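You operate a simulated robot arm through the tools that you are given. There is no shell and no other tool.

You run a simulated robot arm. Do the job below in one go: nothing can be reset, and whatever is moved stays where it is left.

## Task
Soften the tubes with the purple and silver caps through the silver valve, then shut everything again.
Fine: orange handle up, cap and pin open till both tubes wrinkle; pin, cap and handle end shut. Where these are worked on the way, their far stop is far enough and under half their travel is too little: orange handle.

It is judged by the outcome, as a careful person would: the job done as asked, and still so three seconds after it is handed in. It fails if anything else is knocked over, pushed out of place, dropped, spilled or broken. Lids that push on must go on centred and level and be pressed home; caps that screw on are set level and turned clockwise until they are tight.

## Robot
A 6-joint arm with a two-finger gripper, fixed in place. Base frame: the origin is on the floor under the middle of its stand, x ahead of it, y to its left, z up. Units: mm, degrees, N and s.
It reaches about 1572 mm from its shoulder. Its first joint turns from -166.0 to 166.0 degrees. Payload 2.45 kg.
Tool frame: the origin (TCP) lies between the finger pads and is the grasp point; the fingertips stand 20 mm ahead of it; z points along the fingers, y is the line along which they close. The gripper opens to 140 mm; its body begins 168 mm behind the TCP.
Orientation is that of the tool frame in the base frame, as a unit quaternion [x, y, z, w]. With the fingers straight down and closing along the base's y, the tool's x points along the base's -x, its y along +y and its z along -z.

## Interface
- The arm moves only by the tool send_rows. Its argument "commands" is a list of rows, each a list of 7 numbers: the closure, from 0 (fully open) to 1 (shut), then the shift along the tool's x, y, z in units of 50 mm (1.0 is 50 mm), then the turn, a rotation vector about the tool's x, y, z in units of 6 degrees (1.0 is 6 degrees). In form: [[hand, tx, ty, tz, wx, wy, wz], ...]. A call has 1 to 20 rows; each row shifts and turns the commanded pose from where the row before left it, along the tool's axes as they then stand. A call with a number of a shift or a turn outside -1 to 1 is refused whole. A row lasts 0.2 s, in which the tool goes at most 50 mm and 8.6 degrees; a call with a longer step from one row to the next is refused whole, and so is a gripper value outside its range. A pose out of reach is approached as far as the arm can. The call stops where the force on the tool passes 90 N (or 10 N more than at its start, if that is more) or the arm is blocked; 0.2 s more then pass. Each finger travels about 45 mm/s and halts on what it meets, pressing with about 30 N; the grip force reading is that of the motor and also rises with nothing between the fingers. The clock runs only during rows and for 0.2 s after the last one: add rows that do not move to give the fingers time. The reply holds the time, the measured pose of the TCP, the force on the tool along the base axes, the opening and the grip force, in the units named above and with some noise, with the torque about the TCP (base axes, N m) and any sound that the robot's microphone picked up.
- Cameras (640 x 400 px; columns grow to the right, rows downward): "scene" is fixed at [398.8, 498, 1772.3]; the picture's right is [-0.64, -0.76, 0.00], its down [-0.56, 0.47, -0.68] and it looks along [0.52, -0.44, -0.73] (base axes); focal length 346 px, centre (320, 200). "wrist" rides on the gripper at [78, 11, -209] in the tool frame; the picture's right is [-0.14, 0.99, 0.00], its down [-0.92, -0.13, -0.37] and it looks along [-0.37, -0.05, 0.93] (tool axes); focal length 280 px, centre (320, 200). There is no depth. A picture from a camera that has moved, and an enlarged one, comes with that camera's place and axes in the base frame and with its lens.
- grab_frame(camera): a new picture of that camera. It takes no simulated time.
- enlarge(camera, box): a new picture of the part [left, top, right, bottom] of that camera's present view, enlarged. It takes no simulated time.
- hand_in(): hands the job in; it is judged then, once.

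Nothing tells you positions but the pictures and the camera data. Unless the task says otherwise, let go and move clear before handing in.

The tools are called by a JSON object that holds its "api" and its "payload". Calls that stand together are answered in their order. send_rows: Moves the arm, as the interface text tells. Its arguments: {"type":"object","properties":{"commands":{"type":"array","items":{"type":"array","items":{"type":"number"}}}},"required":["commands"]} The other tools are called the same way: grab_frame (camera) takes a picture; enlarge (camera, box) takes an enlarged picture of a part of a camera's view; hand_in () hands the job in.

At the start:

```text
t: 0.0
tcp_pos: [560.6, -77.8, 1416.2]
ee_rot: [0.0, 1.0, 0.0, 0.0]
wrist_force: [0.7, -0.8, 0.4]
moment: [0.02, 0.01, 0.0]
grip_width: 139.9
grasp_force: 0.1
```

scene: 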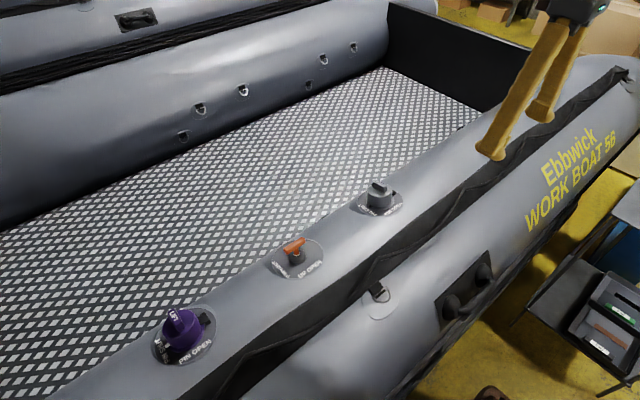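
wrist: 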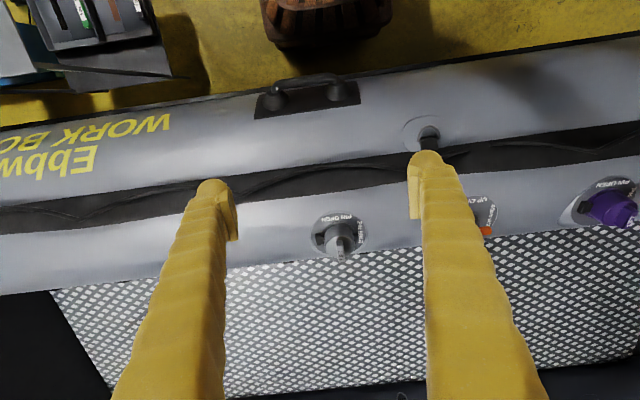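

I see an inflatable boat with three fittings along the near tube: purple cap, orange handle, and a grey/silver valve. I'll look closer at each before moving.

{"api": "enlarge", "payload": {"camera": "scene", "box": [330, 160, 430, 223]}}

{"api": "enlarge", "payload": {"camera": "scene", "box": [250, 225, 350, 288]}}

{"api": "enlarge", "payload": {"camera": "scene", "box": [130, 290, 240, 370]}}

{"api": "enlarge", "payload": {"camera": "wrist", "box": [290, 190, 400, 270]}}

{"api": "enlarge", "payload": {"camera": "scene", "box": [340, 230, 540, 350]}}

{"api": "enlarge", "payload": {"camera": "scene", "box": [540, 200, 640, 400]}}

```text
6.35 times, centred on (380, 192) of scene
camera zoom: at [398.8, 498.0, 1772.3], right [-0.64, -0.76, 0.0], down [-0.56, 0.47, -0.68], along [0.52, -0.44, -0.73], focal length 2200 px, centre (-61, 254)
```

zoom: 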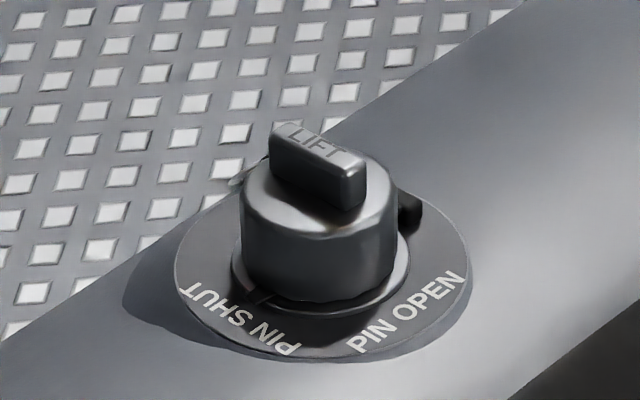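

```text
6.35 times, centred on (300, 256) of scene
camera zoom: at [398.8, 498.0, 1772.3], right [-0.64, -0.76, 0.0], down [-0.56, 0.47, -0.68], along [0.52, -0.44, -0.73], focal length 2200 px, centre (447, -159)
```

zoom: 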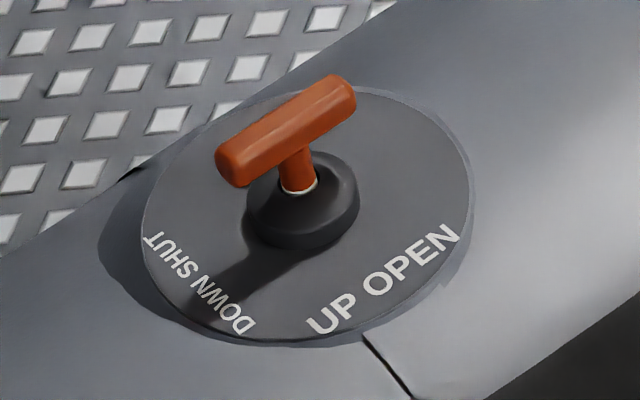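

```text
5.00 times, centred on (185, 330) of scene
camera zoom: at [398.8, 498.0, 1772.3], right [-0.64, -0.76, 0.0], down [-0.56, 0.47, -0.68], along [0.52, -0.44, -0.73], focal length 1732 px, centre (995, -450)
```

zoom: 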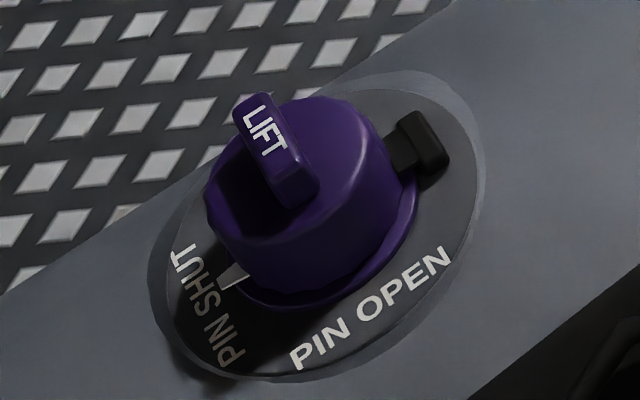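

```text
5.00 times, centred on (345, 230) of wrist
camera zoom: at [482.9, -67.6, 1625.1], right [0.14, 0.99, 0.0], down [0.92, -0.13, 0.37], along [0.37, -0.05, -0.93], focal length 1402 px, centre (195, 50)
```

zoom: 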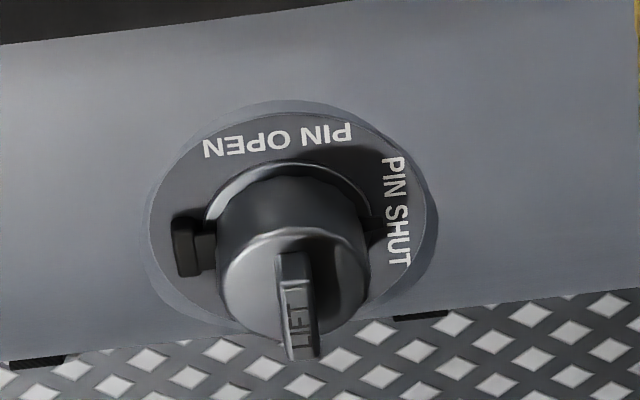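

```text
3.20 times, centred on (440, 290) of scene
camera zoom: at [398.8, 498.0, 1772.3], right [-0.64, -0.76, 0.0], down [-0.56, 0.47, -0.68], along [0.52, -0.44, -0.73], focal length 1109 px, centre (-64, -88)
```

zoom: 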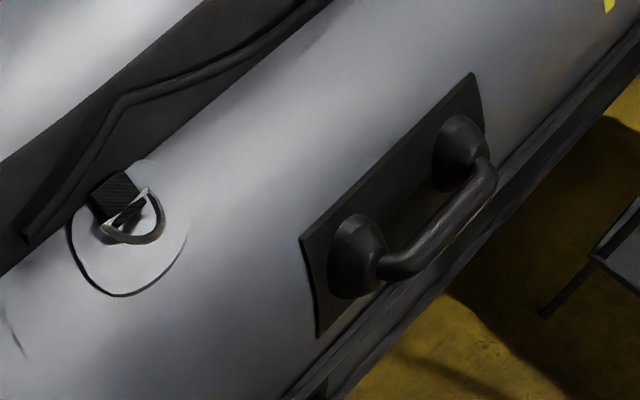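

```text
2.00 times, centred on (590, 300) of scene
camera zoom: at [398.8, 498.0, 1772.3], right [-0.64, -0.76, 0.0], down [-0.56, 0.47, -0.68], along [0.52, -0.44, -0.73], focal length 693 px, centre (-220, 0)
```

zoom: 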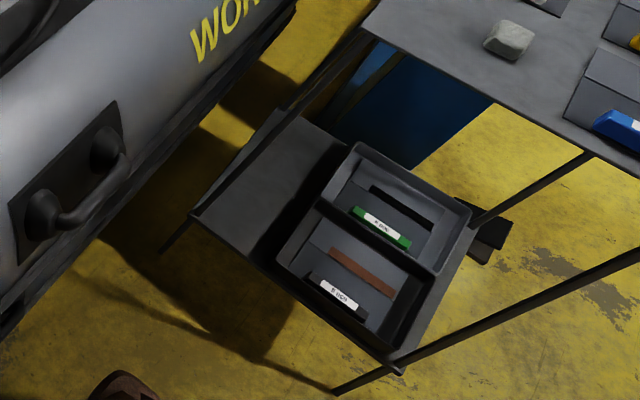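

The three fittings sit along the near tube at roughly x≈800, z≈1050: silver at y≈-67, orange at y≈235 and purple at y≈540. I'll move the wrist camera closer to the silver valve to measure it.

{"api": "send_rows", "payload": {"commands": [[0, -0.695, 0.055, 0.58, 0, 0, 0], [0, -0.695, 0.055, 0.58, 0, 0, 0], [0, -0.695, 0.055, 0.58, 0, 0, 0], [0, -0.695, 0.055, 0.58, 0, 0, 0], [0, 0, 0, 0, 0, 0, 0]]}}

{"api": "grab_frame", "payload": {"camera": "wrist"}}

{"api": "enlarge", "payload": {"camera": "wrist", "box": [250, 150, 410, 250]}}

{"api": "grab_frame", "payload": {"camera": "scene"}}

```text
t: 1.2
tcp_pos: [699.3, -67.9, 1299.4]
ee_rot: [0.0, 1.0, 0.001, 0.001]
wrist_force: [-0.2, 0.0, -0.2]
moment: [-0.03, 0.01, 0.01]
grip_width: 139.7
grasp_force: 0.0
```

```text
taken
camera wrist: at [621.8, -57.1, 1508.2], right [0.14, 0.99, 0.0], down [0.92, -0.13, 0.37], along [0.37, -0.05, -0.93], focal length 280 px, centre (320, 200)
```

wrist: 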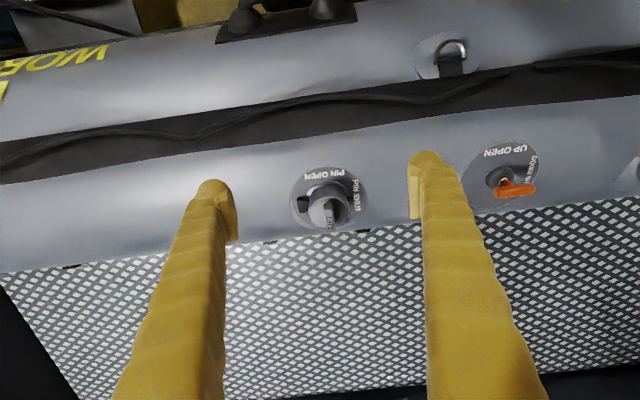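

```text
4.00 times, centred on (330, 200) of wrist
camera zoom: at [621.8, -57.1, 1508.2], right [0.14, 0.99, 0.0], down [0.92, -0.13, 0.37], along [0.37, -0.05, -0.93], focal length 1122 px, centre (280, 200)
```

zoom: 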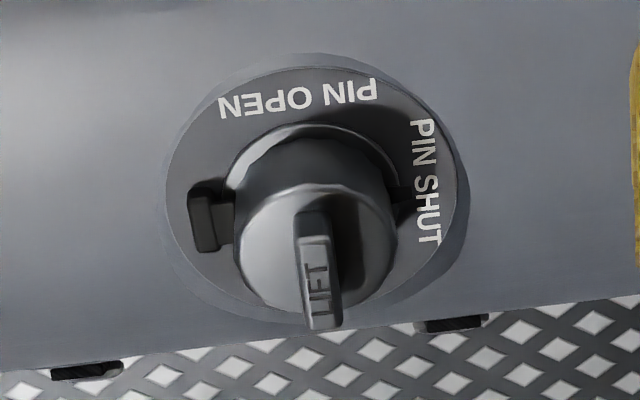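

```text
taken
```

scene: 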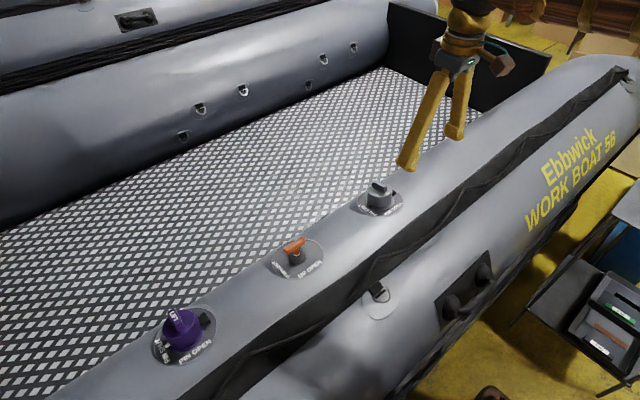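

The silver cap's disc centre is at about (800,-67,1048), tilted about 13° toward +x, and its "LIFT" bar top is at about (815,-68,1112) running along x. The black hinge is on the -y side. Next I'll look at the orange handle.

{"api": "send_rows", "payload": {"commands": [[0, 0, 0.87, 0, 0, 0, 0], [0, 0, 0.87, 0, 0, 0, 0], [0, 0, 0.87, 0, 0, 0, 0], [0, 0, 0.87, 0, 0, 0, 0], [0, 0, 0.87, 0, 0, 0, 0], [0, 0, 0.87, 0, 0, 0, 0], [0, 0, 0.84, 0, 0, 0, 0], [0, 0, 0, 0, 0, 0, 0]]}}

{"api": "grab_frame", "payload": {"camera": "wrist"}}

{"api": "enlarge", "payload": {"camera": "wrist", "box": [250, 150, 410, 250]}}

{"api": "enlarge", "payload": {"camera": "wrist", "box": [460, 120, 640, 240]}}

{"api": "enlarge", "payload": {"camera": "scene", "box": [0, 200, 320, 400]}}

```text
t: 3.0
tcp_pos: [699.1, 235.0, 1301.0]
ee_rot: [0.0, 1.0, 0.001, 0.0]
wrist_force: [0.0, 0.0, -0.3]
moment: [-0.04, -0.01, 0.01]
grip_width: 140.0
grasp_force: 0.0
```

```text
taken
camera wrist: at [621.3, 245.9, 1509.4], right [0.14, 0.99, 0.0], down [0.92, -0.13, 0.37], along [0.37, -0.05, -0.93], focal length 280 px, centre (320, 200)
```

wrist: 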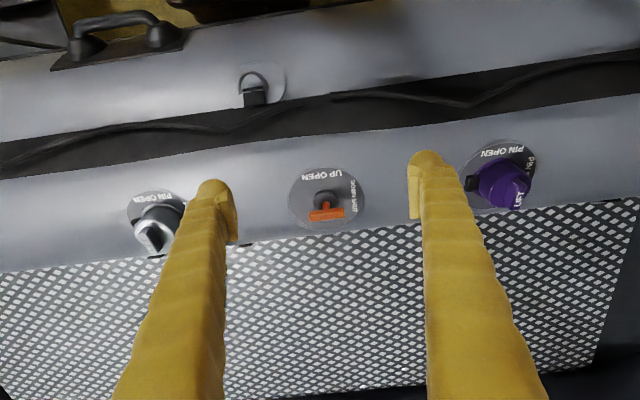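

```text
4.00 times, centred on (330, 200) of wrist
camera zoom: at [621.3, 245.9, 1509.4], right [0.14, 0.99, 0.0], down [0.92, -0.13, 0.37], along [0.37, -0.05, -0.93], focal length 1122 px, centre (280, 200)
```

zoom: 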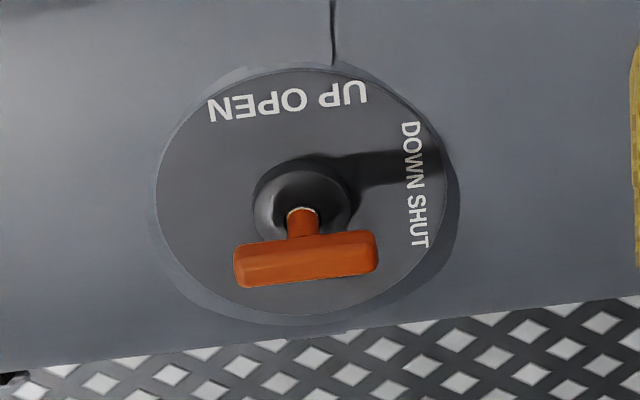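

```text
3.33 times, centred on (550, 180) of wrist
camera zoom: at [621.3, 245.9, 1509.4], right [0.14, 0.99, 0.0], down [0.92, -0.13, 0.37], along [0.37, -0.05, -0.93], focal length 935 px, centre (-447, 267)
```

zoom: 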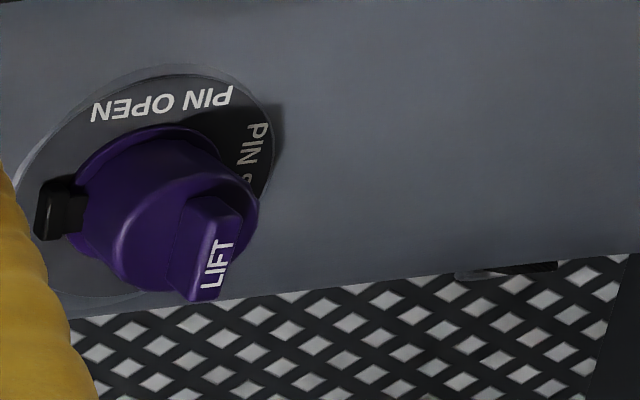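

```text
2.00 times, centred on (160, 300) of scene
camera zoom: at [398.8, 498.0, 1772.3], right [-0.64, -0.76, 0.0], down [-0.56, 0.47, -0.68], along [0.52, -0.44, -0.73], focal length 693 px, centre (640, 0)
```

zoom: 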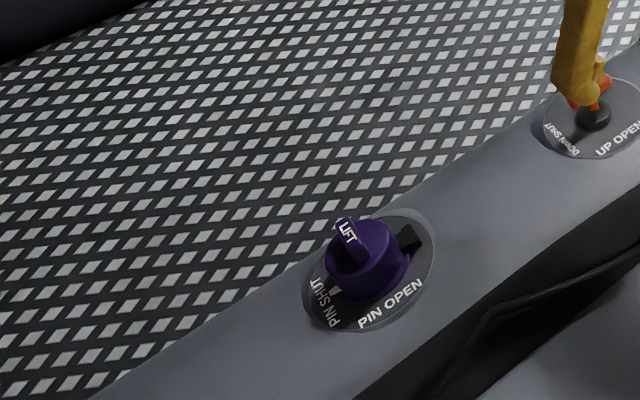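

The orange T-handle's bar is centred at about (807,231,1104) and runs along y, on an axis tilted about 12.5° toward +x. I'll bring the gripper above it, turned 90° so the fingers close along x, with a matching tilt.

{"api": "send_rows", "payload": {"commands": [[0.3, -0.67, -0.02, 0.4, 0, 0, 0], [0.5, -0.67, -0.02, 0.4, 0, 0, 0], [0.6, -0.67, -0.02, 0.4, 0, 0, 0], [0.6, -0.67, -0.02, 0.4, 0, 0, 0], [0.6, 0, 0, 0, 0, 0, 1], [0.6, 0, 0, 0, 0, 0, 1], [0.6, 0, 0, 0, 0, 0, 1], [0.6, 0, 0, 0, 0, 0, 1], [0.6, 0, 0, 0, 0, 0, 1], [0.6, 0, 0, 0, 0, 0, 1], [0.6, 0, 0, 0, 0, 0, 1], [0.6, 0, 0, 0, 0, 0, 1], [0.6, 0, 0, 0, 0, 0, 1], [0.6, 0, 0, 0, 0, 0, 1], [0.6, 0, 0, 0, 0, 0, 1], [0.6, 0, 0, 0, 0, 0, 1], [0.6, 0, 0, 0, 0, 0, 1], [0.6, 0, 0, 0, 0, 0, 1], [0.6, 0, 0, 0, 0, 0, 1]]}}

{"api": "send_rows", "payload": {"commands": [[0.6, 0, 0, 0, 0.7, 0, 0], [0.6, 0, 0, 0, 0.7, 0, 0], [0.6, 0, 0, 0, 0.7, 0, 0], [0.6, 0, 0, 0, 0, 0, 0], [0.6, 0, 0, 0, 0, 0, 0]]}}

{"api": "grab_frame", "payload": {"camera": "wrist"}}

{"api": "grab_frame", "payload": {"camera": "scene"}}

```text
t: 7.0
tcp_pos: [834.0, 232.2, 1218.9]
ee_rot: [0.708, 0.707, 0.001, -0.001]
wrist_force: [-0.1, 0.5, -0.3]
moment: [0.03, -0.04, 0.03]
grip_width: 56.1
grasp_force: 0.0
```

```text
t: 8.2
tcp_pos: [835.0, 233.5, 1219.9]
ee_rot: [0.703, 0.703, -0.078, -0.078]
wrist_force: [-0.5, -0.2, 0.3]
moment: [0.01, 0.05, 0.0]
grip_width: 55.8
grasp_force: 0.0
```

```text
taken
camera wrist: at [890.8, 309.7, 1421.2], right [0.97, -0.14, -0.22], down [-0.04, -0.92, 0.39], along [-0.25, -0.37, -0.9], focal length 280 px, centre (320, 200)
```

wrist: 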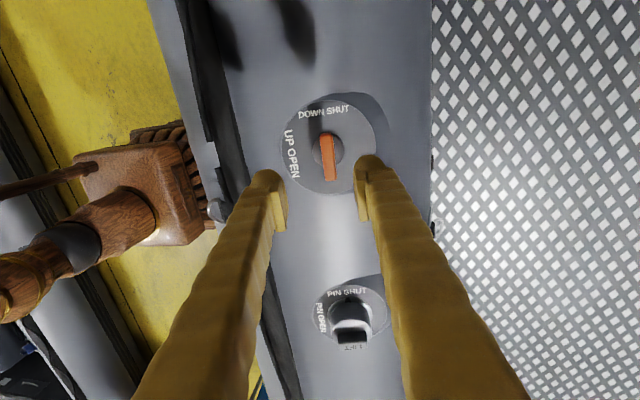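

```text
taken
```

scene: 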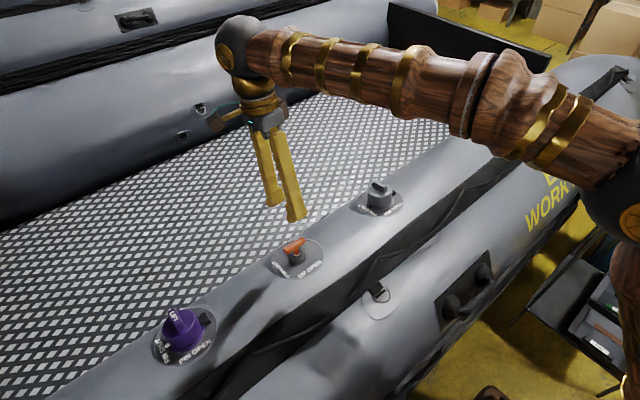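

The wrist view now looks down the tilted axis and shows the orange bar between the fingers. I'll enlarge it to pin down the bar and disc positions before descending.

{"api": "enlarge", "payload": {"camera": "wrist", "box": [256, 80, 400, 170]}}

{"api": "enlarge", "payload": {"camera": "wrist", "box": [290, 270, 410, 345]}}

```text
4.44 times, centred on (328, 125) of wrist
camera zoom: at [890.8, 309.7, 1421.2], right [0.97, -0.14, -0.22], down [-0.04, -0.92, 0.39], along [-0.25, -0.37, -0.9], focal length 1246 px, centre (284, 533)
```

zoom: 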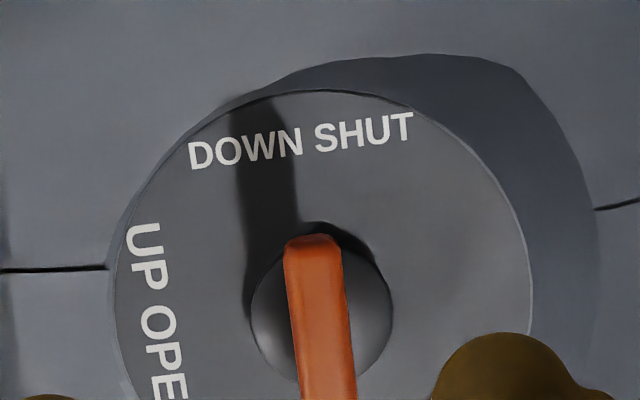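

```text
5.33 times, centred on (350, 308) of wrist
camera zoom: at [890.8, 309.7, 1421.2], right [0.97, -0.14, -0.22], down [-0.04, -0.92, 0.39], along [-0.25, -0.37, -0.9], focal length 1495 px, centre (160, -373)
```

zoom: 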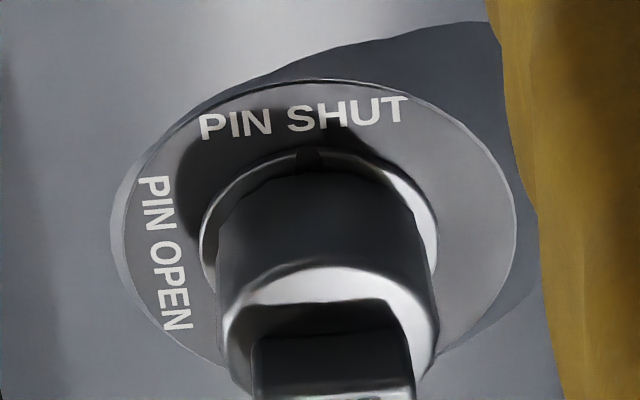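

Triangulating from the two wrist views puts the bar centre at about (816.5,230,1087) and the disc at about (806,230.5,1037). I'll shift about 11 mm along +x and go most of the way down, then check again.

{"api": "send_rows", "payload": {"commands": [[0.6, -0.07, 0.22, 0.5, 0, 0, 0], [0.6, 0, 0, 0.7, 0, 0, 0], [0.6, 0, 0, 0.5, 0, 0, 0], [0.6, 0, 0, 0, 0, 0, 0], [0.6, 0, 0, 0, 0, 0, 0]]}}

{"api": "grab_frame", "payload": {"camera": "wrist"}}

{"api": "enlarge", "payload": {"camera": "scene", "box": [220, 170, 380, 270]}}

```text
t: 9.4
tcp_pos: [827.5, 228.7, 1133.8]
ee_rot: [0.703, 0.703, -0.077, -0.077]
wrist_force: [-0.1, 0.3, 0.1]
moment: [0.05, -0.02, 0.01]
grip_width: 56.2
grasp_force: 0.1
```

```text
taken
camera wrist: at [883.9, 306.9, 1335.8], right [0.97, -0.14, -0.22], down [-0.04, -0.92, 0.39], along [-0.25, -0.37, -0.9], focal length 280 px, centre (320, 200)
```

wrist: 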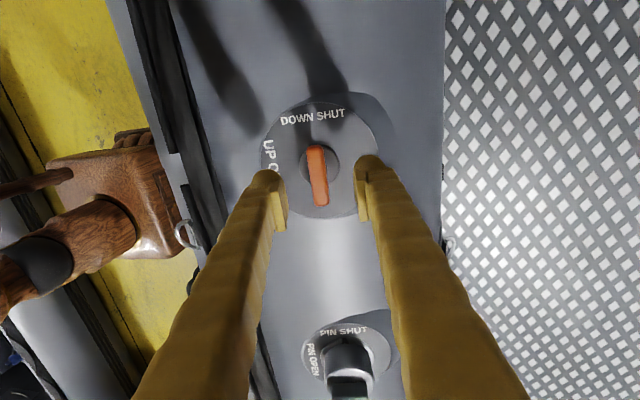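

```text
4.00 times, centred on (300, 220) of scene
camera zoom: at [398.8, 498.0, 1772.3], right [-0.64, -0.76, 0.0], down [-0.56, 0.47, -0.68], along [0.52, -0.44, -0.73], focal length 1386 px, centre (400, 120)
```

zoom: 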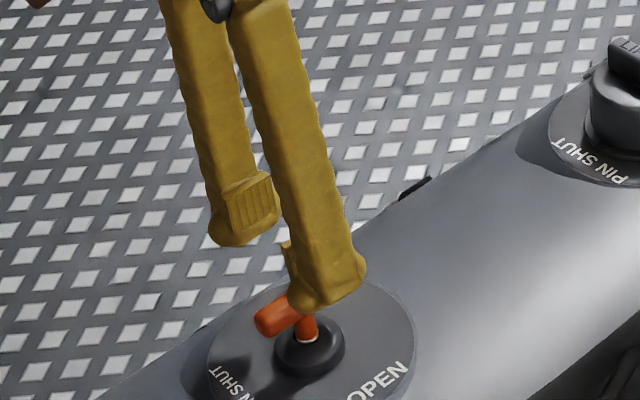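

The bar is centred between the fingers within about 1–2 mm. I'll go down the remaining 44 mm and close on the bar.

{"api": "send_rows", "payload": {"commands": [[0.6, 0, 0, 0.4, 0, 0, 0], [0.6, 0, 0, 0.3, 0, 0, 0], [0.6, 0, 0, 0.18, 0, 0, 0], [0.6, 0, 0, 0, 0, 0, 0]]}}

{"api": "enlarge", "payload": {"camera": "scene", "box": [220, 190, 380, 290]}}

{"api": "grab_frame", "payload": {"camera": "wrist"}}

```text
t: 10.4
tcp_pos: [818.0, 229.7, 1092.0]
ee_rot: [0.703, 0.703, -0.077, -0.077]
wrist_force: [-0.1, 0.1, -0.4]
moment: [-0.02, 0.01, 0.0]
grip_width: 56.1
grasp_force: 0.1
```

```text
4.00 times, centred on (300, 240) of scene
camera zoom: at [398.8, 498.0, 1772.3], right [-0.64, -0.76, 0.0], down [-0.56, 0.47, -0.68], along [0.52, -0.44, -0.73], focal length 1386 px, centre (400, 40)
```

zoom: 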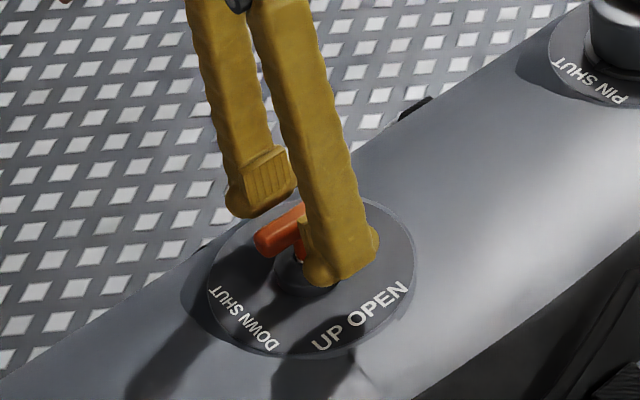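

```text
taken
camera wrist: at [873.7, 306.3, 1293.5], right [0.97, -0.14, -0.22], down [-0.04, -0.92, 0.39], along [-0.25, -0.37, -0.9], focal length 280 px, centre (320, 200)
```

wrist: 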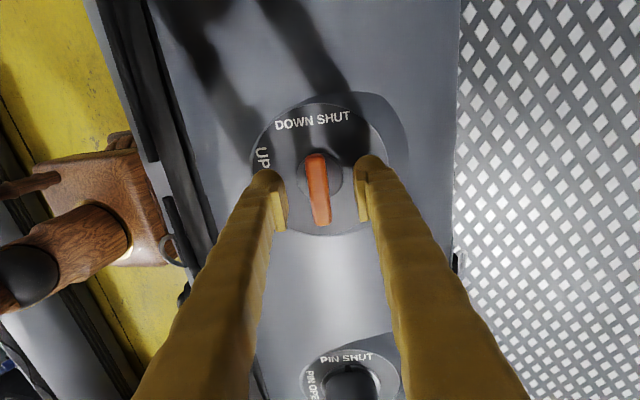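

The bar lies between the pads at about TCP height. I'll close the fingers now.

{"api": "send_rows", "payload": {"commands": [[0.8, 0, 0, 0, 0, 0, 0], [1, 0, 0, 0, 0, 0, 0], [1, 0, 0, 0, 0, 0, 0], [1, 0, 0, 0, 0, 0, 0], [1, 0, 0, 0, 0, 0, 0]]}}

{"api": "enlarge", "payload": {"camera": "scene", "box": [220, 190, 380, 290]}}

{"api": "enlarge", "payload": {"camera": "wrist", "box": [240, 100, 400, 200]}}

```text
t: 11.6
tcp_pos: [817.0, 227.7, 1092.2]
ee_rot: [0.702, 0.703, -0.078, -0.078]
wrist_force: [-17.4, -1.7, 2.1]
moment: [-0.07, 0.17, -0.2]
grip_width: 15.0
grasp_force: 41.0
```

```text
4.00 times, centred on (300, 240) of scene
camera zoom: at [398.8, 498.0, 1772.3], right [-0.64, -0.76, 0.0], down [-0.56, 0.47, -0.68], along [0.52, -0.44, -0.73], focal length 1386 px, centre (400, 40)
```

zoom: 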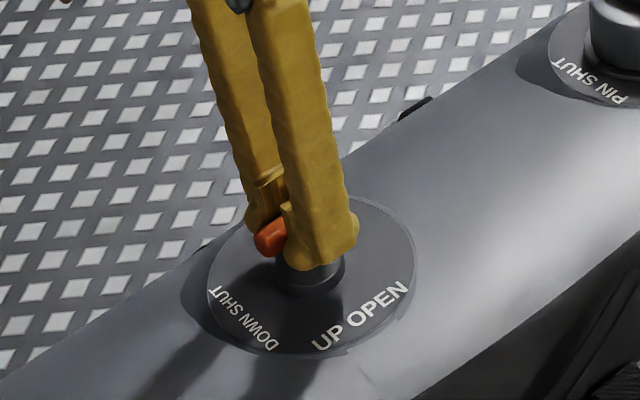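

```text
4.00 times, centred on (320, 150) of wrist
camera zoom: at [873.4, 306.3, 1293.8], right [0.97, -0.14, -0.22], down [-0.04, -0.92, 0.39], along [-0.25, -0.37, -0.9], focal length 1122 px, centre (320, 400)
```

zoom: 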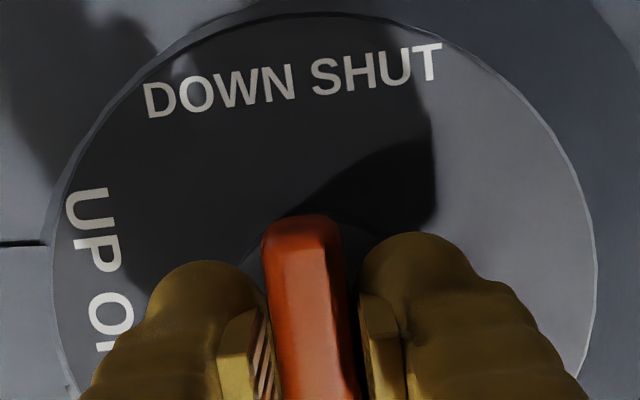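

Gripped at 15 mm, with a small sideways load (-17 N in x). I'll ease that by about 1 mm and then start the pull.

{"api": "send_rows", "payload": {"commands": [[1, 0, -0.02, 0, 0, 0, 0], [1, 0, 0, 0, 0, 0, 0]]}}

```text
t: 12.2
tcp_pos: [816.5, 228.0, 1091.9]
ee_rot: [0.703, 0.703, -0.077, -0.076]
wrist_force: [0.5, 3.4, -0.7]
moment: [0.0, -0.02, -0.25]
grip_width: 15.0
grasp_force: 41.1
```

The side load is gone. Now I'll pull along the handle's axis in small steps.

{"api": "send_rows", "payload": {"commands": [[1, 0, 0, -0.08, 0, 0, 0], [1, 0, 0, -0.08, 0, 0, 0], [1, 0, 0, -0.08, 0, 0, 0], [1, 0, 0, 0, 0, 0, 0]]}}

{"api": "enlarge", "payload": {"camera": "scene", "box": [220, 190, 380, 290]}}

```text
t: 13.2
tcp_pos: [820.1, 228.8, 1103.6]
ee_rot: [0.703, 0.702, -0.078, -0.078]
wrist_force: [14.2, 5.1, -3.3]
moment: [0.09, -0.17, -0.23]
grip_width: 15.0
grasp_force: 41.0
```

```text
4.00 times, centred on (300, 240) of scene
camera zoom: at [398.8, 498.0, 1772.3], right [-0.64, -0.76, 0.0], down [-0.56, 0.47, -0.68], along [0.52, -0.44, -0.73], focal length 1386 px, centre (400, 40)
```

zoom: 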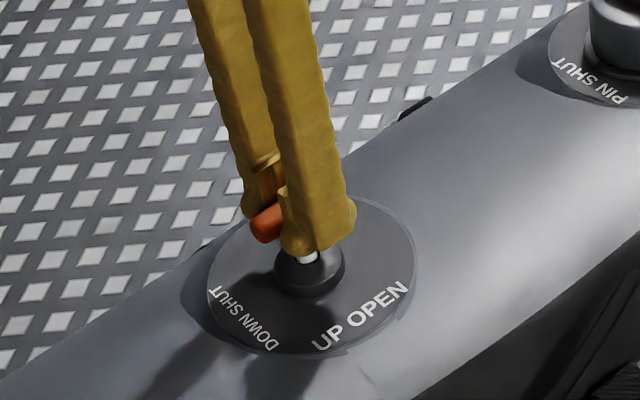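

The handle is sliding up and a white stem band is now showing. I'll correct for a slightly larger tilt and keep pulling.

{"api": "send_rows", "payload": {"commands": [[1, 0, 0.02, -0.08, 0, 0, 0], [1, 0, 0.006, -0.08, 0, 0, 0], [1, 0, 0.006, -0.08, 0, 0, 0], [1, 0, 0, 0, 0, 0, 0]]}}

{"api": "enlarge", "payload": {"camera": "scene", "box": [220, 190, 380, 290]}}

```text
t: 14.2
tcp_pos: [821.0, 227.7, 1115.7]
ee_rot: [0.702, 0.704, -0.078, -0.078]
wrist_force: [-30.1, -3.8, 8.7]
moment: [-0.16, 0.23, -0.19]
grip_width: 15.1
grasp_force: 41.2
```

```text
4.00 times, centred on (300, 240) of scene
camera zoom: at [398.8, 498.0, 1772.3], right [-0.64, -0.76, 0.0], down [-0.56, 0.47, -0.68], along [0.52, -0.44, -0.73], focal length 1386 px, centre (400, 40)
```

zoom: 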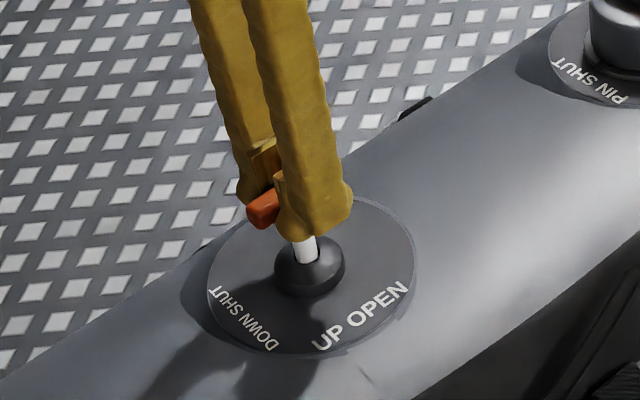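

The pull continues with about 24 mm of stem out, but I over-corrected sideways. I'll back that off and continue to the far stop.

{"api": "send_rows", "payload": {"commands": [[1, 0, -0.032, -0.04, 0, 0, 0], [1, 0, 0, -0.08, 0, 0, 0], [1, 0, 0, 0, 0, 0, 0]]}}

{"api": "enlarge", "payload": {"camera": "scene", "box": [220, 190, 380, 290]}}

```text
t: 15.0
tcp_pos: [821.5, 229.3, 1120.0]
ee_rot: [0.703, 0.702, -0.078, -0.077]
wrist_force: [-18.1, -7.2, -29.7]
moment: [-0.08, 0.02, -0.14]
grip_width: 15.3
grasp_force: 40.6
```

```text
4.00 times, centred on (300, 240) of scene
camera zoom: at [398.8, 498.0, 1772.3], right [-0.64, -0.76, 0.0], down [-0.56, 0.47, -0.68], along [0.52, -0.44, -0.73], focal length 1386 px, centre (400, 40)
```

zoom: 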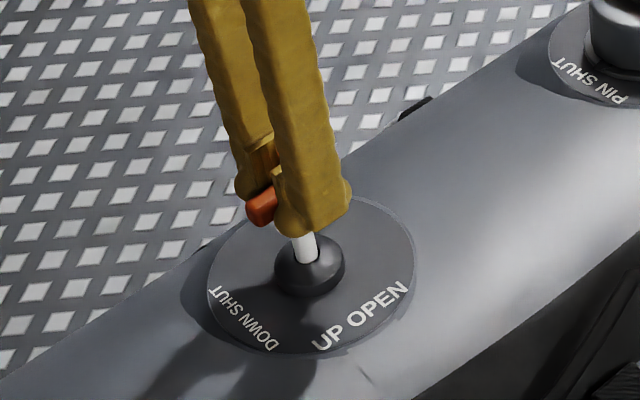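

The downward force has risen to about 30 N and the stem isn't extending further, which suggests the far stop. I'll tug a little more to confirm.

{"api": "send_rows", "payload": {"commands": [[1, 0, -0.01, -0.05, 0, 0, 0], [1, 0, 0, 0, 0, 0, 0]]}}

{"api": "enlarge", "payload": {"camera": "scene", "box": [220, 190, 380, 290]}}

```text
t: 15.6
tcp_pos: [822.8, 229.6, 1123.6]
ee_rot: [0.703, 0.703, -0.078, -0.077]
wrist_force: [0.2, 3.8, -33.8]
moment: [-0.01, -0.1, -0.19]
grip_width: 14.7
grasp_force: 41.3
```

```text
4.00 times, centred on (300, 240) of scene
camera zoom: at [398.8, 498.0, 1772.3], right [-0.64, -0.76, 0.0], down [-0.56, 0.47, -0.68], along [0.52, -0.44, -0.73], focal length 1386 px, centre (400, 40)
```

zoom: 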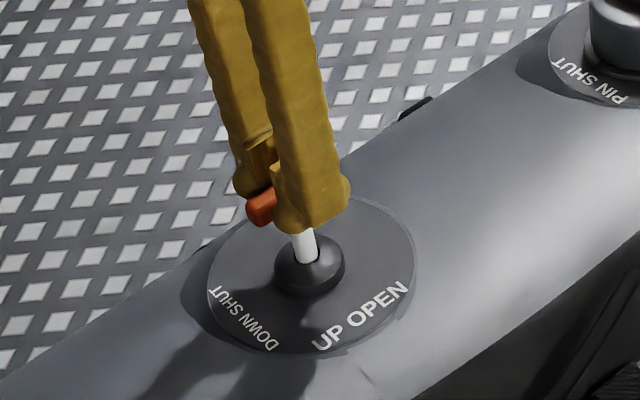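

The fingers are slipping while the bar stays put, so the handle is at its far stop. I'll release it and back away along the axis.

{"api": "send_rows", "payload": {"commands": [[1, 0, 0, 0.04, 0, 0, 0], [0.8, 0, 0, 0, 0, 0, 0], [0.6, 0, 0, 0, 0, 0, 0], [0.6, 0, 0, 0, 0, 0, 0], [0.6, 0, 0, 0, 0, 0, 0], [0.6, 0, 0, -0.5, 0, 0, 0], [0.6, 0, 0, -0.9, 0, 0, 0], [0.6, 0, 0, -0.9, 0, 0, 0], [0.6, 0, 0, 0, 0, 0, 0]]}}

{"api": "grab_frame", "payload": {"camera": "wrist"}}

{"api": "enlarge", "payload": {"camera": "scene", "box": [220, 190, 380, 290]}}

```text
t: 17.6
tcp_pos: [846.3, 228.5, 1235.2]
ee_rot: [0.703, 0.703, -0.077, -0.077]
wrist_force: [-0.1, 0.8, -0.2]
moment: [0.03, 0.02, 0.0]
grip_width: 55.9
grasp_force: 0.1
```

```text
taken
camera wrist: at [903.4, 305.9, 1437.1], right [0.97, -0.14, -0.22], down [-0.05, -0.92, 0.39], along [-0.25, -0.36, -0.9], focal length 280 px, centre (320, 200)
```

wrist: 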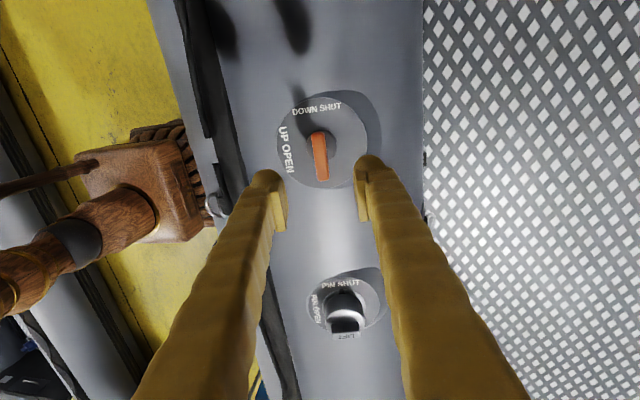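

```text
4.00 times, centred on (300, 240) of scene
camera zoom: at [398.8, 498.0, 1772.3], right [-0.64, -0.76, 0.0], down [-0.56, 0.47, -0.68], along [0.52, -0.44, -0.73], focal length 1386 px, centre (400, 40)
```

zoom: 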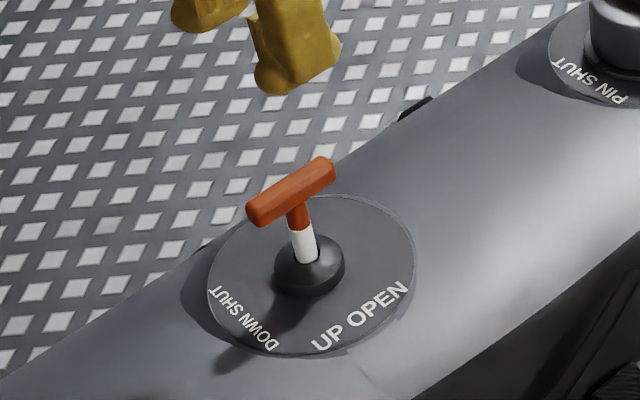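

The orange handle is up and staying up. Next is the silver valve, which I'll locate more accurately from this viewpoint before moving.

{"api": "enlarge", "payload": {"camera": "wrist", "box": [290, 260, 402, 345]}}

```text
4.71 times, centred on (346, 302) of wrist
camera zoom: at [903.4, 305.9, 1437.1], right [0.97, -0.14, -0.22], down [-0.05, -0.92, 0.39], along [-0.25, -0.36, -0.9], focal length 1320 px, centre (198, -282)
```

zoom: 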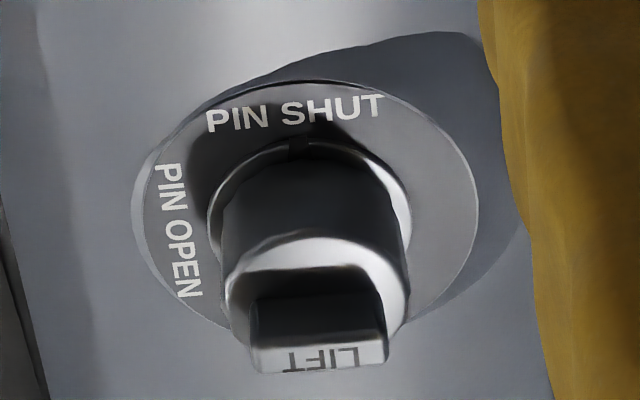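

The silver disc centre is (806,-67,1038) and the "LIFT" bar top centre is (819,-69,1107), with the bar running along x and about 25 mm tall. I'll move above it and rotate the fingers back so they close along y.

{"api": "send_rows", "payload": {"commands": [[0.6, -0.85, 0, 0, 0, 0, 0], [0.6, -0.85, 0, 0, 0, 0, 0], [0.6, -0.85, 0, 0, 0, 0, 0], [0.6, -0.85, 0, 0, 0, 0, 0], [0.6, -0.85, 0, 0, 0, 0, 0], [0.6, -0.85, 0, 0, 0, 0, 0], [0.6, -0.84, 0, 0, 0, 0, 0], [0.6, 0, 0, 0, 0, 0, -1], [0.6, 0, 0, 0, 0, 0, -1], [0.6, 0, 0, 0, 0, 0, -1], [0.6, 0, 0, 0, 0, 0, -1], [0.6, 0, 0, 0, 0, 0, -1], [0.6, 0, 0, 0, 0, 0, -1], [0.6, 0, 0, 0, 0, 0, -1], [0.6, 0, 0, 0, 0, 0, -1], [0.6, 0, 0, 0, 0, 0, -1], [0.6, 0, 0, 0, 0, 0, -1], [0.6, 0, 0, 0, 0, 0, -1], [0.6, 0, 0, 0, 0, 0, -1], [0.6, 0, 0, 0, 0, 0, -1]]}}

{"api": "send_rows", "payload": {"commands": [[0.6, 0, 0, 0, 0, 0, -1], [0.6, 0, 0, 0, 0, 0, -1], [0.6, 0, 0, 0, 0, 0, 0], [0.6, 0, 0, 0, 0, 0, 0]]}}

{"api": "grab_frame", "payload": {"camera": "wrist"}}

{"api": "enlarge", "payload": {"camera": "wrist", "box": [240, 100, 400, 200]}}

{"api": "grab_frame", "payload": {"camera": "scene"}}

```text
t: 21.8
tcp_pos: [846.2, -69.6, 1233.9]
ee_rot: [0.103, 0.989, -0.011, -0.109]
wrist_force: [0.3, -0.6, -0.5]
moment: [0.01, -0.02, 0.02]
grip_width: 56.1
grasp_force: 0.1
```

```text
t: 22.8
tcp_pos: [846.4, -67.9, 1234.6]
ee_rot: [0.0, 0.994, 0.001, -0.11]
wrist_force: [0.3, -0.9, 0.1]
moment: [0.01, -0.01, 0.0]
grip_width: 55.8
grasp_force: 0.1
```

```text
taken
camera wrist: at [817.1, -58.1, 1455.5], right [0.13, 0.99, -0.03], down [0.98, -0.13, 0.16], along [0.15, -0.05, -0.99], focal length 280 px, centre (320, 200)
```

wrist: 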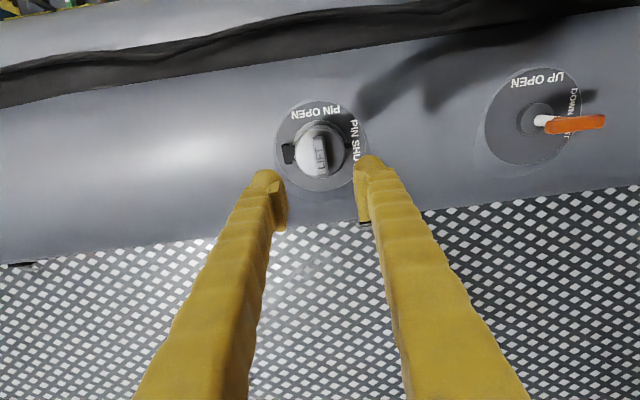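

```text
4.00 times, centred on (320, 150) of wrist
camera zoom: at [817.1, -58.1, 1455.5], right [0.13, 0.99, -0.03], down [0.98, -0.13, 0.16], along [0.15, -0.05, -0.99], focal length 1122 px, centre (320, 400)
```

zoom: 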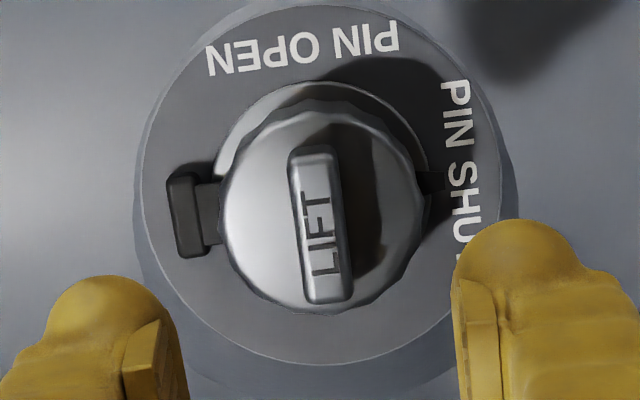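

```text
taken
```

scene: 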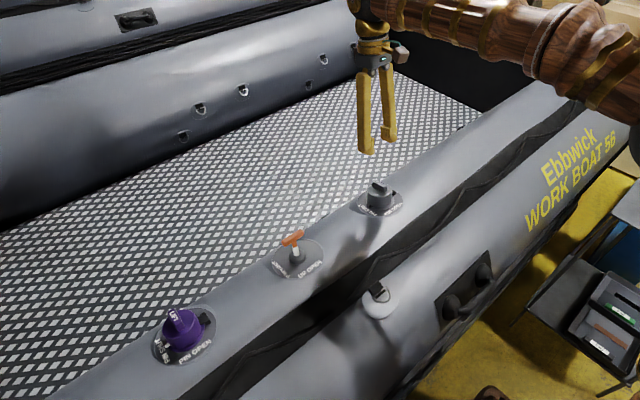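

The bar is centred under the gripper within about 1 mm. I'll descend in two stages, stopping the fingertips just above the cap's top face.

{"api": "send_rows", "payload": {"commands": [[0.6, 0, 0, 0.8, 0, 0, 0], [0.6, 0, 0, 0.8, 0, 0, 0], [0.65, 0, 0, 0.4, 0, 0, 0], [0.65, 0, 0, 0, 0, 0, 0]]}}

{"api": "grab_frame", "payload": {"camera": "wrist"}}

{"api": "enlarge", "payload": {"camera": "scene", "box": [320, 130, 460, 220]}}

```text
t: 23.8
tcp_pos: [825.8, -67.9, 1136.1]
ee_rot: [0.0, 0.994, 0.0, -0.11]
wrist_force: [-0.8, -0.5, -0.7]
moment: [-0.01, 0.01, 0.0]
grip_width: 49.0
grasp_force: 0.0
```

```text
taken
camera wrist: at [796.1, -56.8, 1357.3], right [0.13, 0.99, -0.03], down [0.98, -0.13, 0.16], along [0.15, -0.05, -0.99], focal length 280 px, centre (320, 200)
```

wrist: 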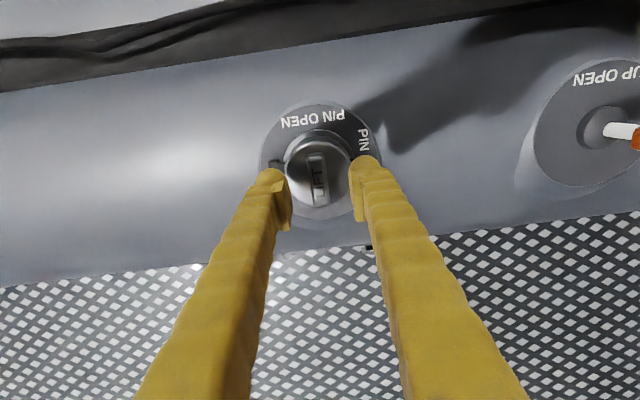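

```text
4.44 times, centred on (390, 175) of scene
camera zoom: at [398.8, 498.0, 1772.3], right [-0.64, -0.76, 0.0], down [-0.56, 0.47, -0.68], along [0.52, -0.44, -0.73], focal length 1540 px, centre (9, 311)
```

zoom: 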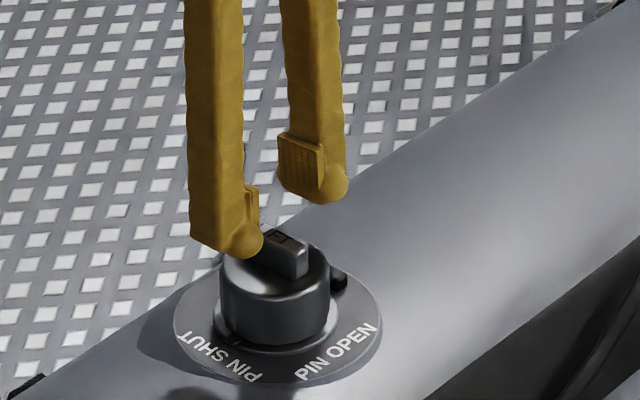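

Alignment holds as I get close. I'll take the last 28 mm down and close on the bar.

{"api": "send_rows", "payload": {"commands": [[0.65, 0, 0, 0.3, 0, 0, 0], [0.65, 0, 0, 0.26, 0, 0, 0], [0.65, 0, 0, 0, 0, 0, 0]]}}

{"api": "enlarge", "payload": {"camera": "scene", "box": [320, 130, 460, 220]}}

{"api": "enlarge", "payload": {"camera": "wrist", "box": [240, 120, 400, 220]}}

```text
t: 24.6
tcp_pos: [819.1, -68.5, 1109.8]
ee_rot: [0.0, 0.994, 0.001, -0.11]
wrist_force: [0.1, 0.6, -0.5]
moment: [-0.01, 0.01, 0.05]
grip_width: 48.9
grasp_force: 0.0
```

```text
4.44 times, centred on (390, 175) of scene
camera zoom: at [398.8, 498.0, 1772.3], right [-0.64, -0.76, 0.0], down [-0.56, 0.47, -0.68], along [0.52, -0.44, -0.73], focal length 1540 px, centre (9, 311)
```

zoom: 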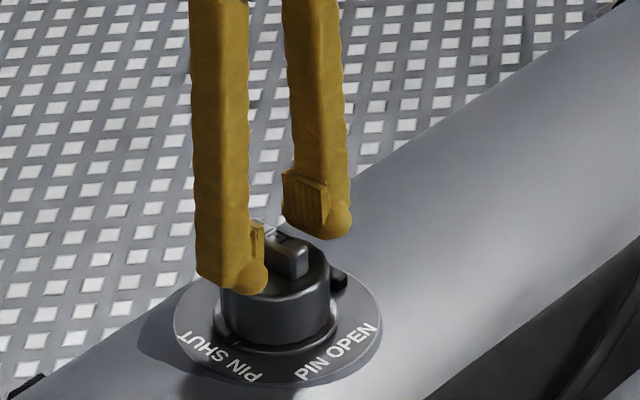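

```text
4.00 times, centred on (320, 170) of wrist
camera zoom: at [789.0, -58.3, 1330.7], right [0.13, 0.99, -0.03], down [0.98, -0.13, 0.16], along [0.15, -0.05, -0.99], focal length 1122 px, centre (320, 320)
```

zoom: 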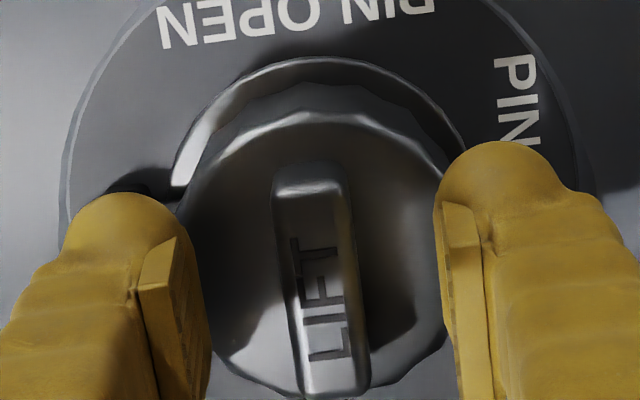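

The pads straddle the bar. Closing.

{"api": "send_rows", "payload": {"commands": [[0.8, 0, 0.02, 0, 0, 0, 0], [1, 0, 0, 0, 0, 0, 0], [1, 0, 0, 0, 0, 0, 0], [1, 0, 0, 0, 0, 0, 0]]}}

{"api": "enlarge", "payload": {"camera": "scene", "box": [320, 130, 460, 220]}}

```text
t: 25.6
tcp_pos: [819.3, -67.6, 1109.0]
ee_rot: [0.0, 0.994, 0.0, -0.11]
wrist_force: [0.1, -9.2, -2.4]
moment: [-0.15, -0.02, -0.18]
grip_width: 15.1
grasp_force: 40.3
```

```text
4.44 times, centred on (390, 175) of scene
camera zoom: at [398.8, 498.0, 1772.3], right [-0.64, -0.76, 0.0], down [-0.56, 0.47, -0.68], along [0.52, -0.44, -0.73], focal length 1540 px, centre (9, 311)
```

zoom: 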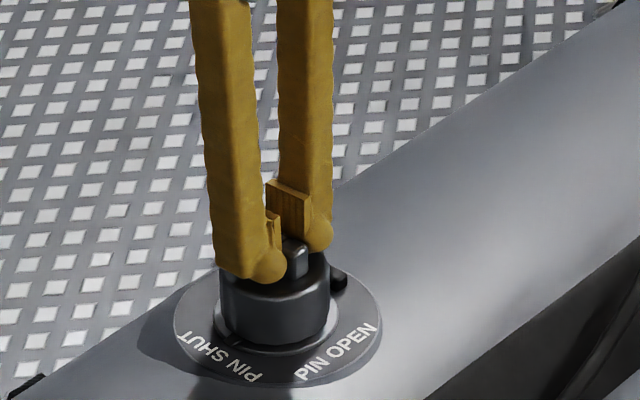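

I have the bar, 15 mm wide. I'll make a small hinge-arc test move, lifting and swinging toward -y about the black hinge, and watch the forces.

{"api": "send_rows", "payload": {"commands": [[1, 0, -0.032, -0.023, -0.25, 0, 0], [1, 0, -0.032, -0.023, -0.25, 0, 0], [1, 0, 0, 0, 0, 0, 0]]}}

{"api": "enlarge", "payload": {"camera": "scene", "box": [320, 130, 460, 220]}}

```text
t: 26.4
tcp_pos: [820.6, -70.8, 1112.9]
ee_rot: [0.003, 0.994, 0.027, -0.109]
wrist_force: [-2.1, 3.5, 3.5]
moment: [0.02, 0.11, -0.16]
grip_width: 14.9
grasp_force: 40.5
```

```text
4.44 times, centred on (390, 175) of scene
camera zoom: at [398.8, 498.0, 1772.3], right [-0.64, -0.76, 0.0], down [-0.56, 0.47, -0.68], along [0.52, -0.44, -0.73], focal length 1540 px, centre (9, 311)
```

zoom: 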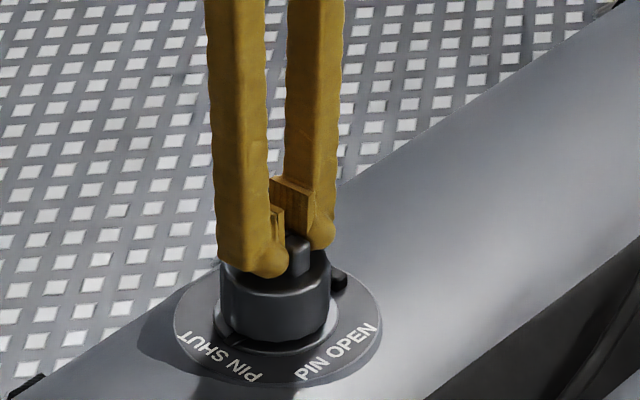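

The forces stay low and the cap is following, so it does hinge. I'll continue the arc.

{"api": "send_rows", "payload": {"commands": [[1, 0, -0.064, -0.046, -0.5, 0, 0], [1, 0, -0.064, -0.046, -0.5, 0, 0], [1, 0, -0.064, -0.046, -0.5, 0, 0], [1, 0, 0, 0, 0, 0, 0]]}}

{"api": "enlarge", "payload": {"camera": "scene", "box": [320, 130, 460, 220]}}

```text
t: 27.4
tcp_pos: [820.4, -81.4, 1118.2]
ee_rot: [0.012, 0.989, 0.104, -0.108]
wrist_force: [16.3, 9.7, 11.7]
moment: [0.03, -0.33, -0.14]
grip_width: 14.9
grasp_force: 40.8
```

```text
4.44 times, centred on (390, 175) of scene
camera zoom: at [398.8, 498.0, 1772.3], right [-0.64, -0.76, 0.0], down [-0.56, 0.47, -0.68], along [0.52, -0.44, -0.73], focal length 1540 px, centre (9, 311)
```

zoom: 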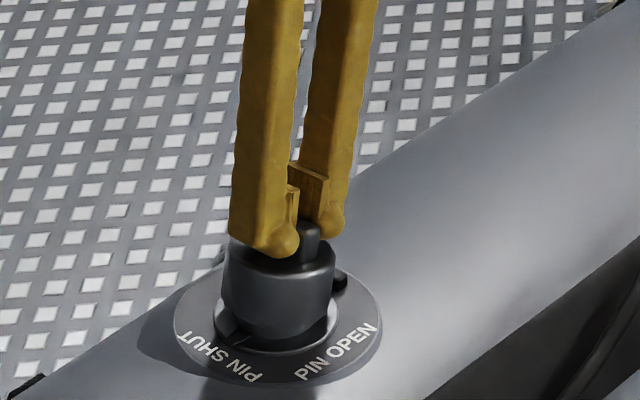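

The cap is lifting about the hinge. I'll trim out the small side and radial load and keep going.

{"api": "send_rows", "payload": {"commands": [[1, -0.016, -0.05, -0.06, -0.5, 0, 0], [1, 0, -0.062, -0.049, -0.5, 0, 0], [1, 0, -0.062, -0.049, -0.5, 0, 0], [1, 0, -0.062, -0.049, -0.5, 0, 0], [1, 0, -0.062, -0.049, -0.5, 0, 0], [1, 0, 0, 0, 0, 0, 0]]}}

{"api": "enlarge", "payload": {"camera": "scene", "box": [320, 130, 460, 220]}}

```text
t: 28.8
tcp_pos: [821.4, -98.5, 1124.4]
ee_rot: [0.026, 0.967, 0.232, -0.107]
wrist_force: [-23.9, -4.8, -6.9]
moment: [-0.08, 0.25, 0.34]
grip_width: 15.1
grasp_force: 40.8
```

```text
4.44 times, centred on (390, 175) of scene
camera zoom: at [398.8, 498.0, 1772.3], right [-0.64, -0.76, 0.0], down [-0.56, 0.47, -0.68], along [0.52, -0.44, -0.73], focal length 1540 px, centre (9, 311)
```

zoom: 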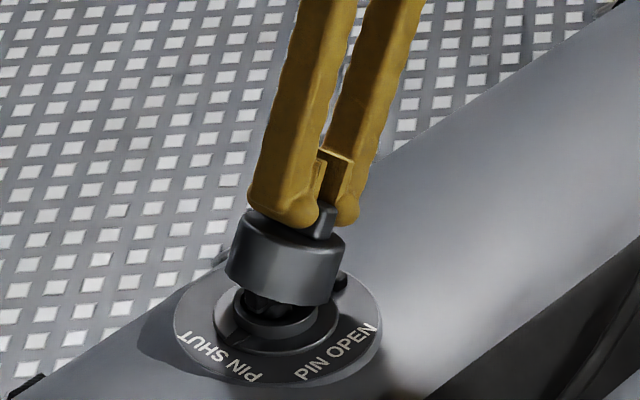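

The cap is about 27° open and you can see inside. I'll ease the x-load and continue.

{"api": "send_rows", "payload": {"commands": [[1, 0.02, -0.076, -0.05, -0.6, 0, 0], [1, 0, -0.0754, -0.0574, -0.6, 0, 0], [1, 0, -0.0754, -0.0574, -0.6, 0, 0], [1, 0, -0.0754, -0.0574, -0.6, 0, 0], [1, 0, -0.0754, -0.0574, -0.6, 0, 0], [1, 0, 0, 0, 0, 0, 0]]}}

{"api": "enlarge", "payload": {"camera": "scene", "box": [320, 130, 460, 220]}}

```text
t: 30.2
tcp_pos: [823.3, -123.1, 1126.5]
ee_rot: [0.042, 0.918, 0.38, -0.102]
wrist_force: [-32.3, -1.1, -15.6]
moment: [-0.09, 0.02, 0.6]
grip_width: 14.9
grasp_force: 40.9
```

```text
4.44 times, centred on (390, 175) of scene
camera zoom: at [398.8, 498.0, 1772.3], right [-0.64, -0.76, 0.0], down [-0.56, 0.47, -0.68], along [0.52, -0.44, -0.73], focal length 1540 px, centre (9, 311)
```

zoom: 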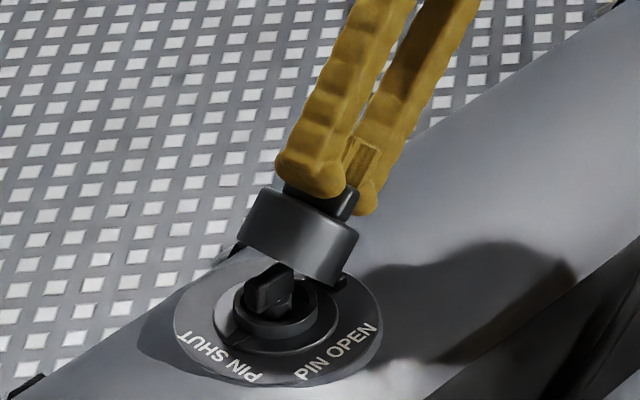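

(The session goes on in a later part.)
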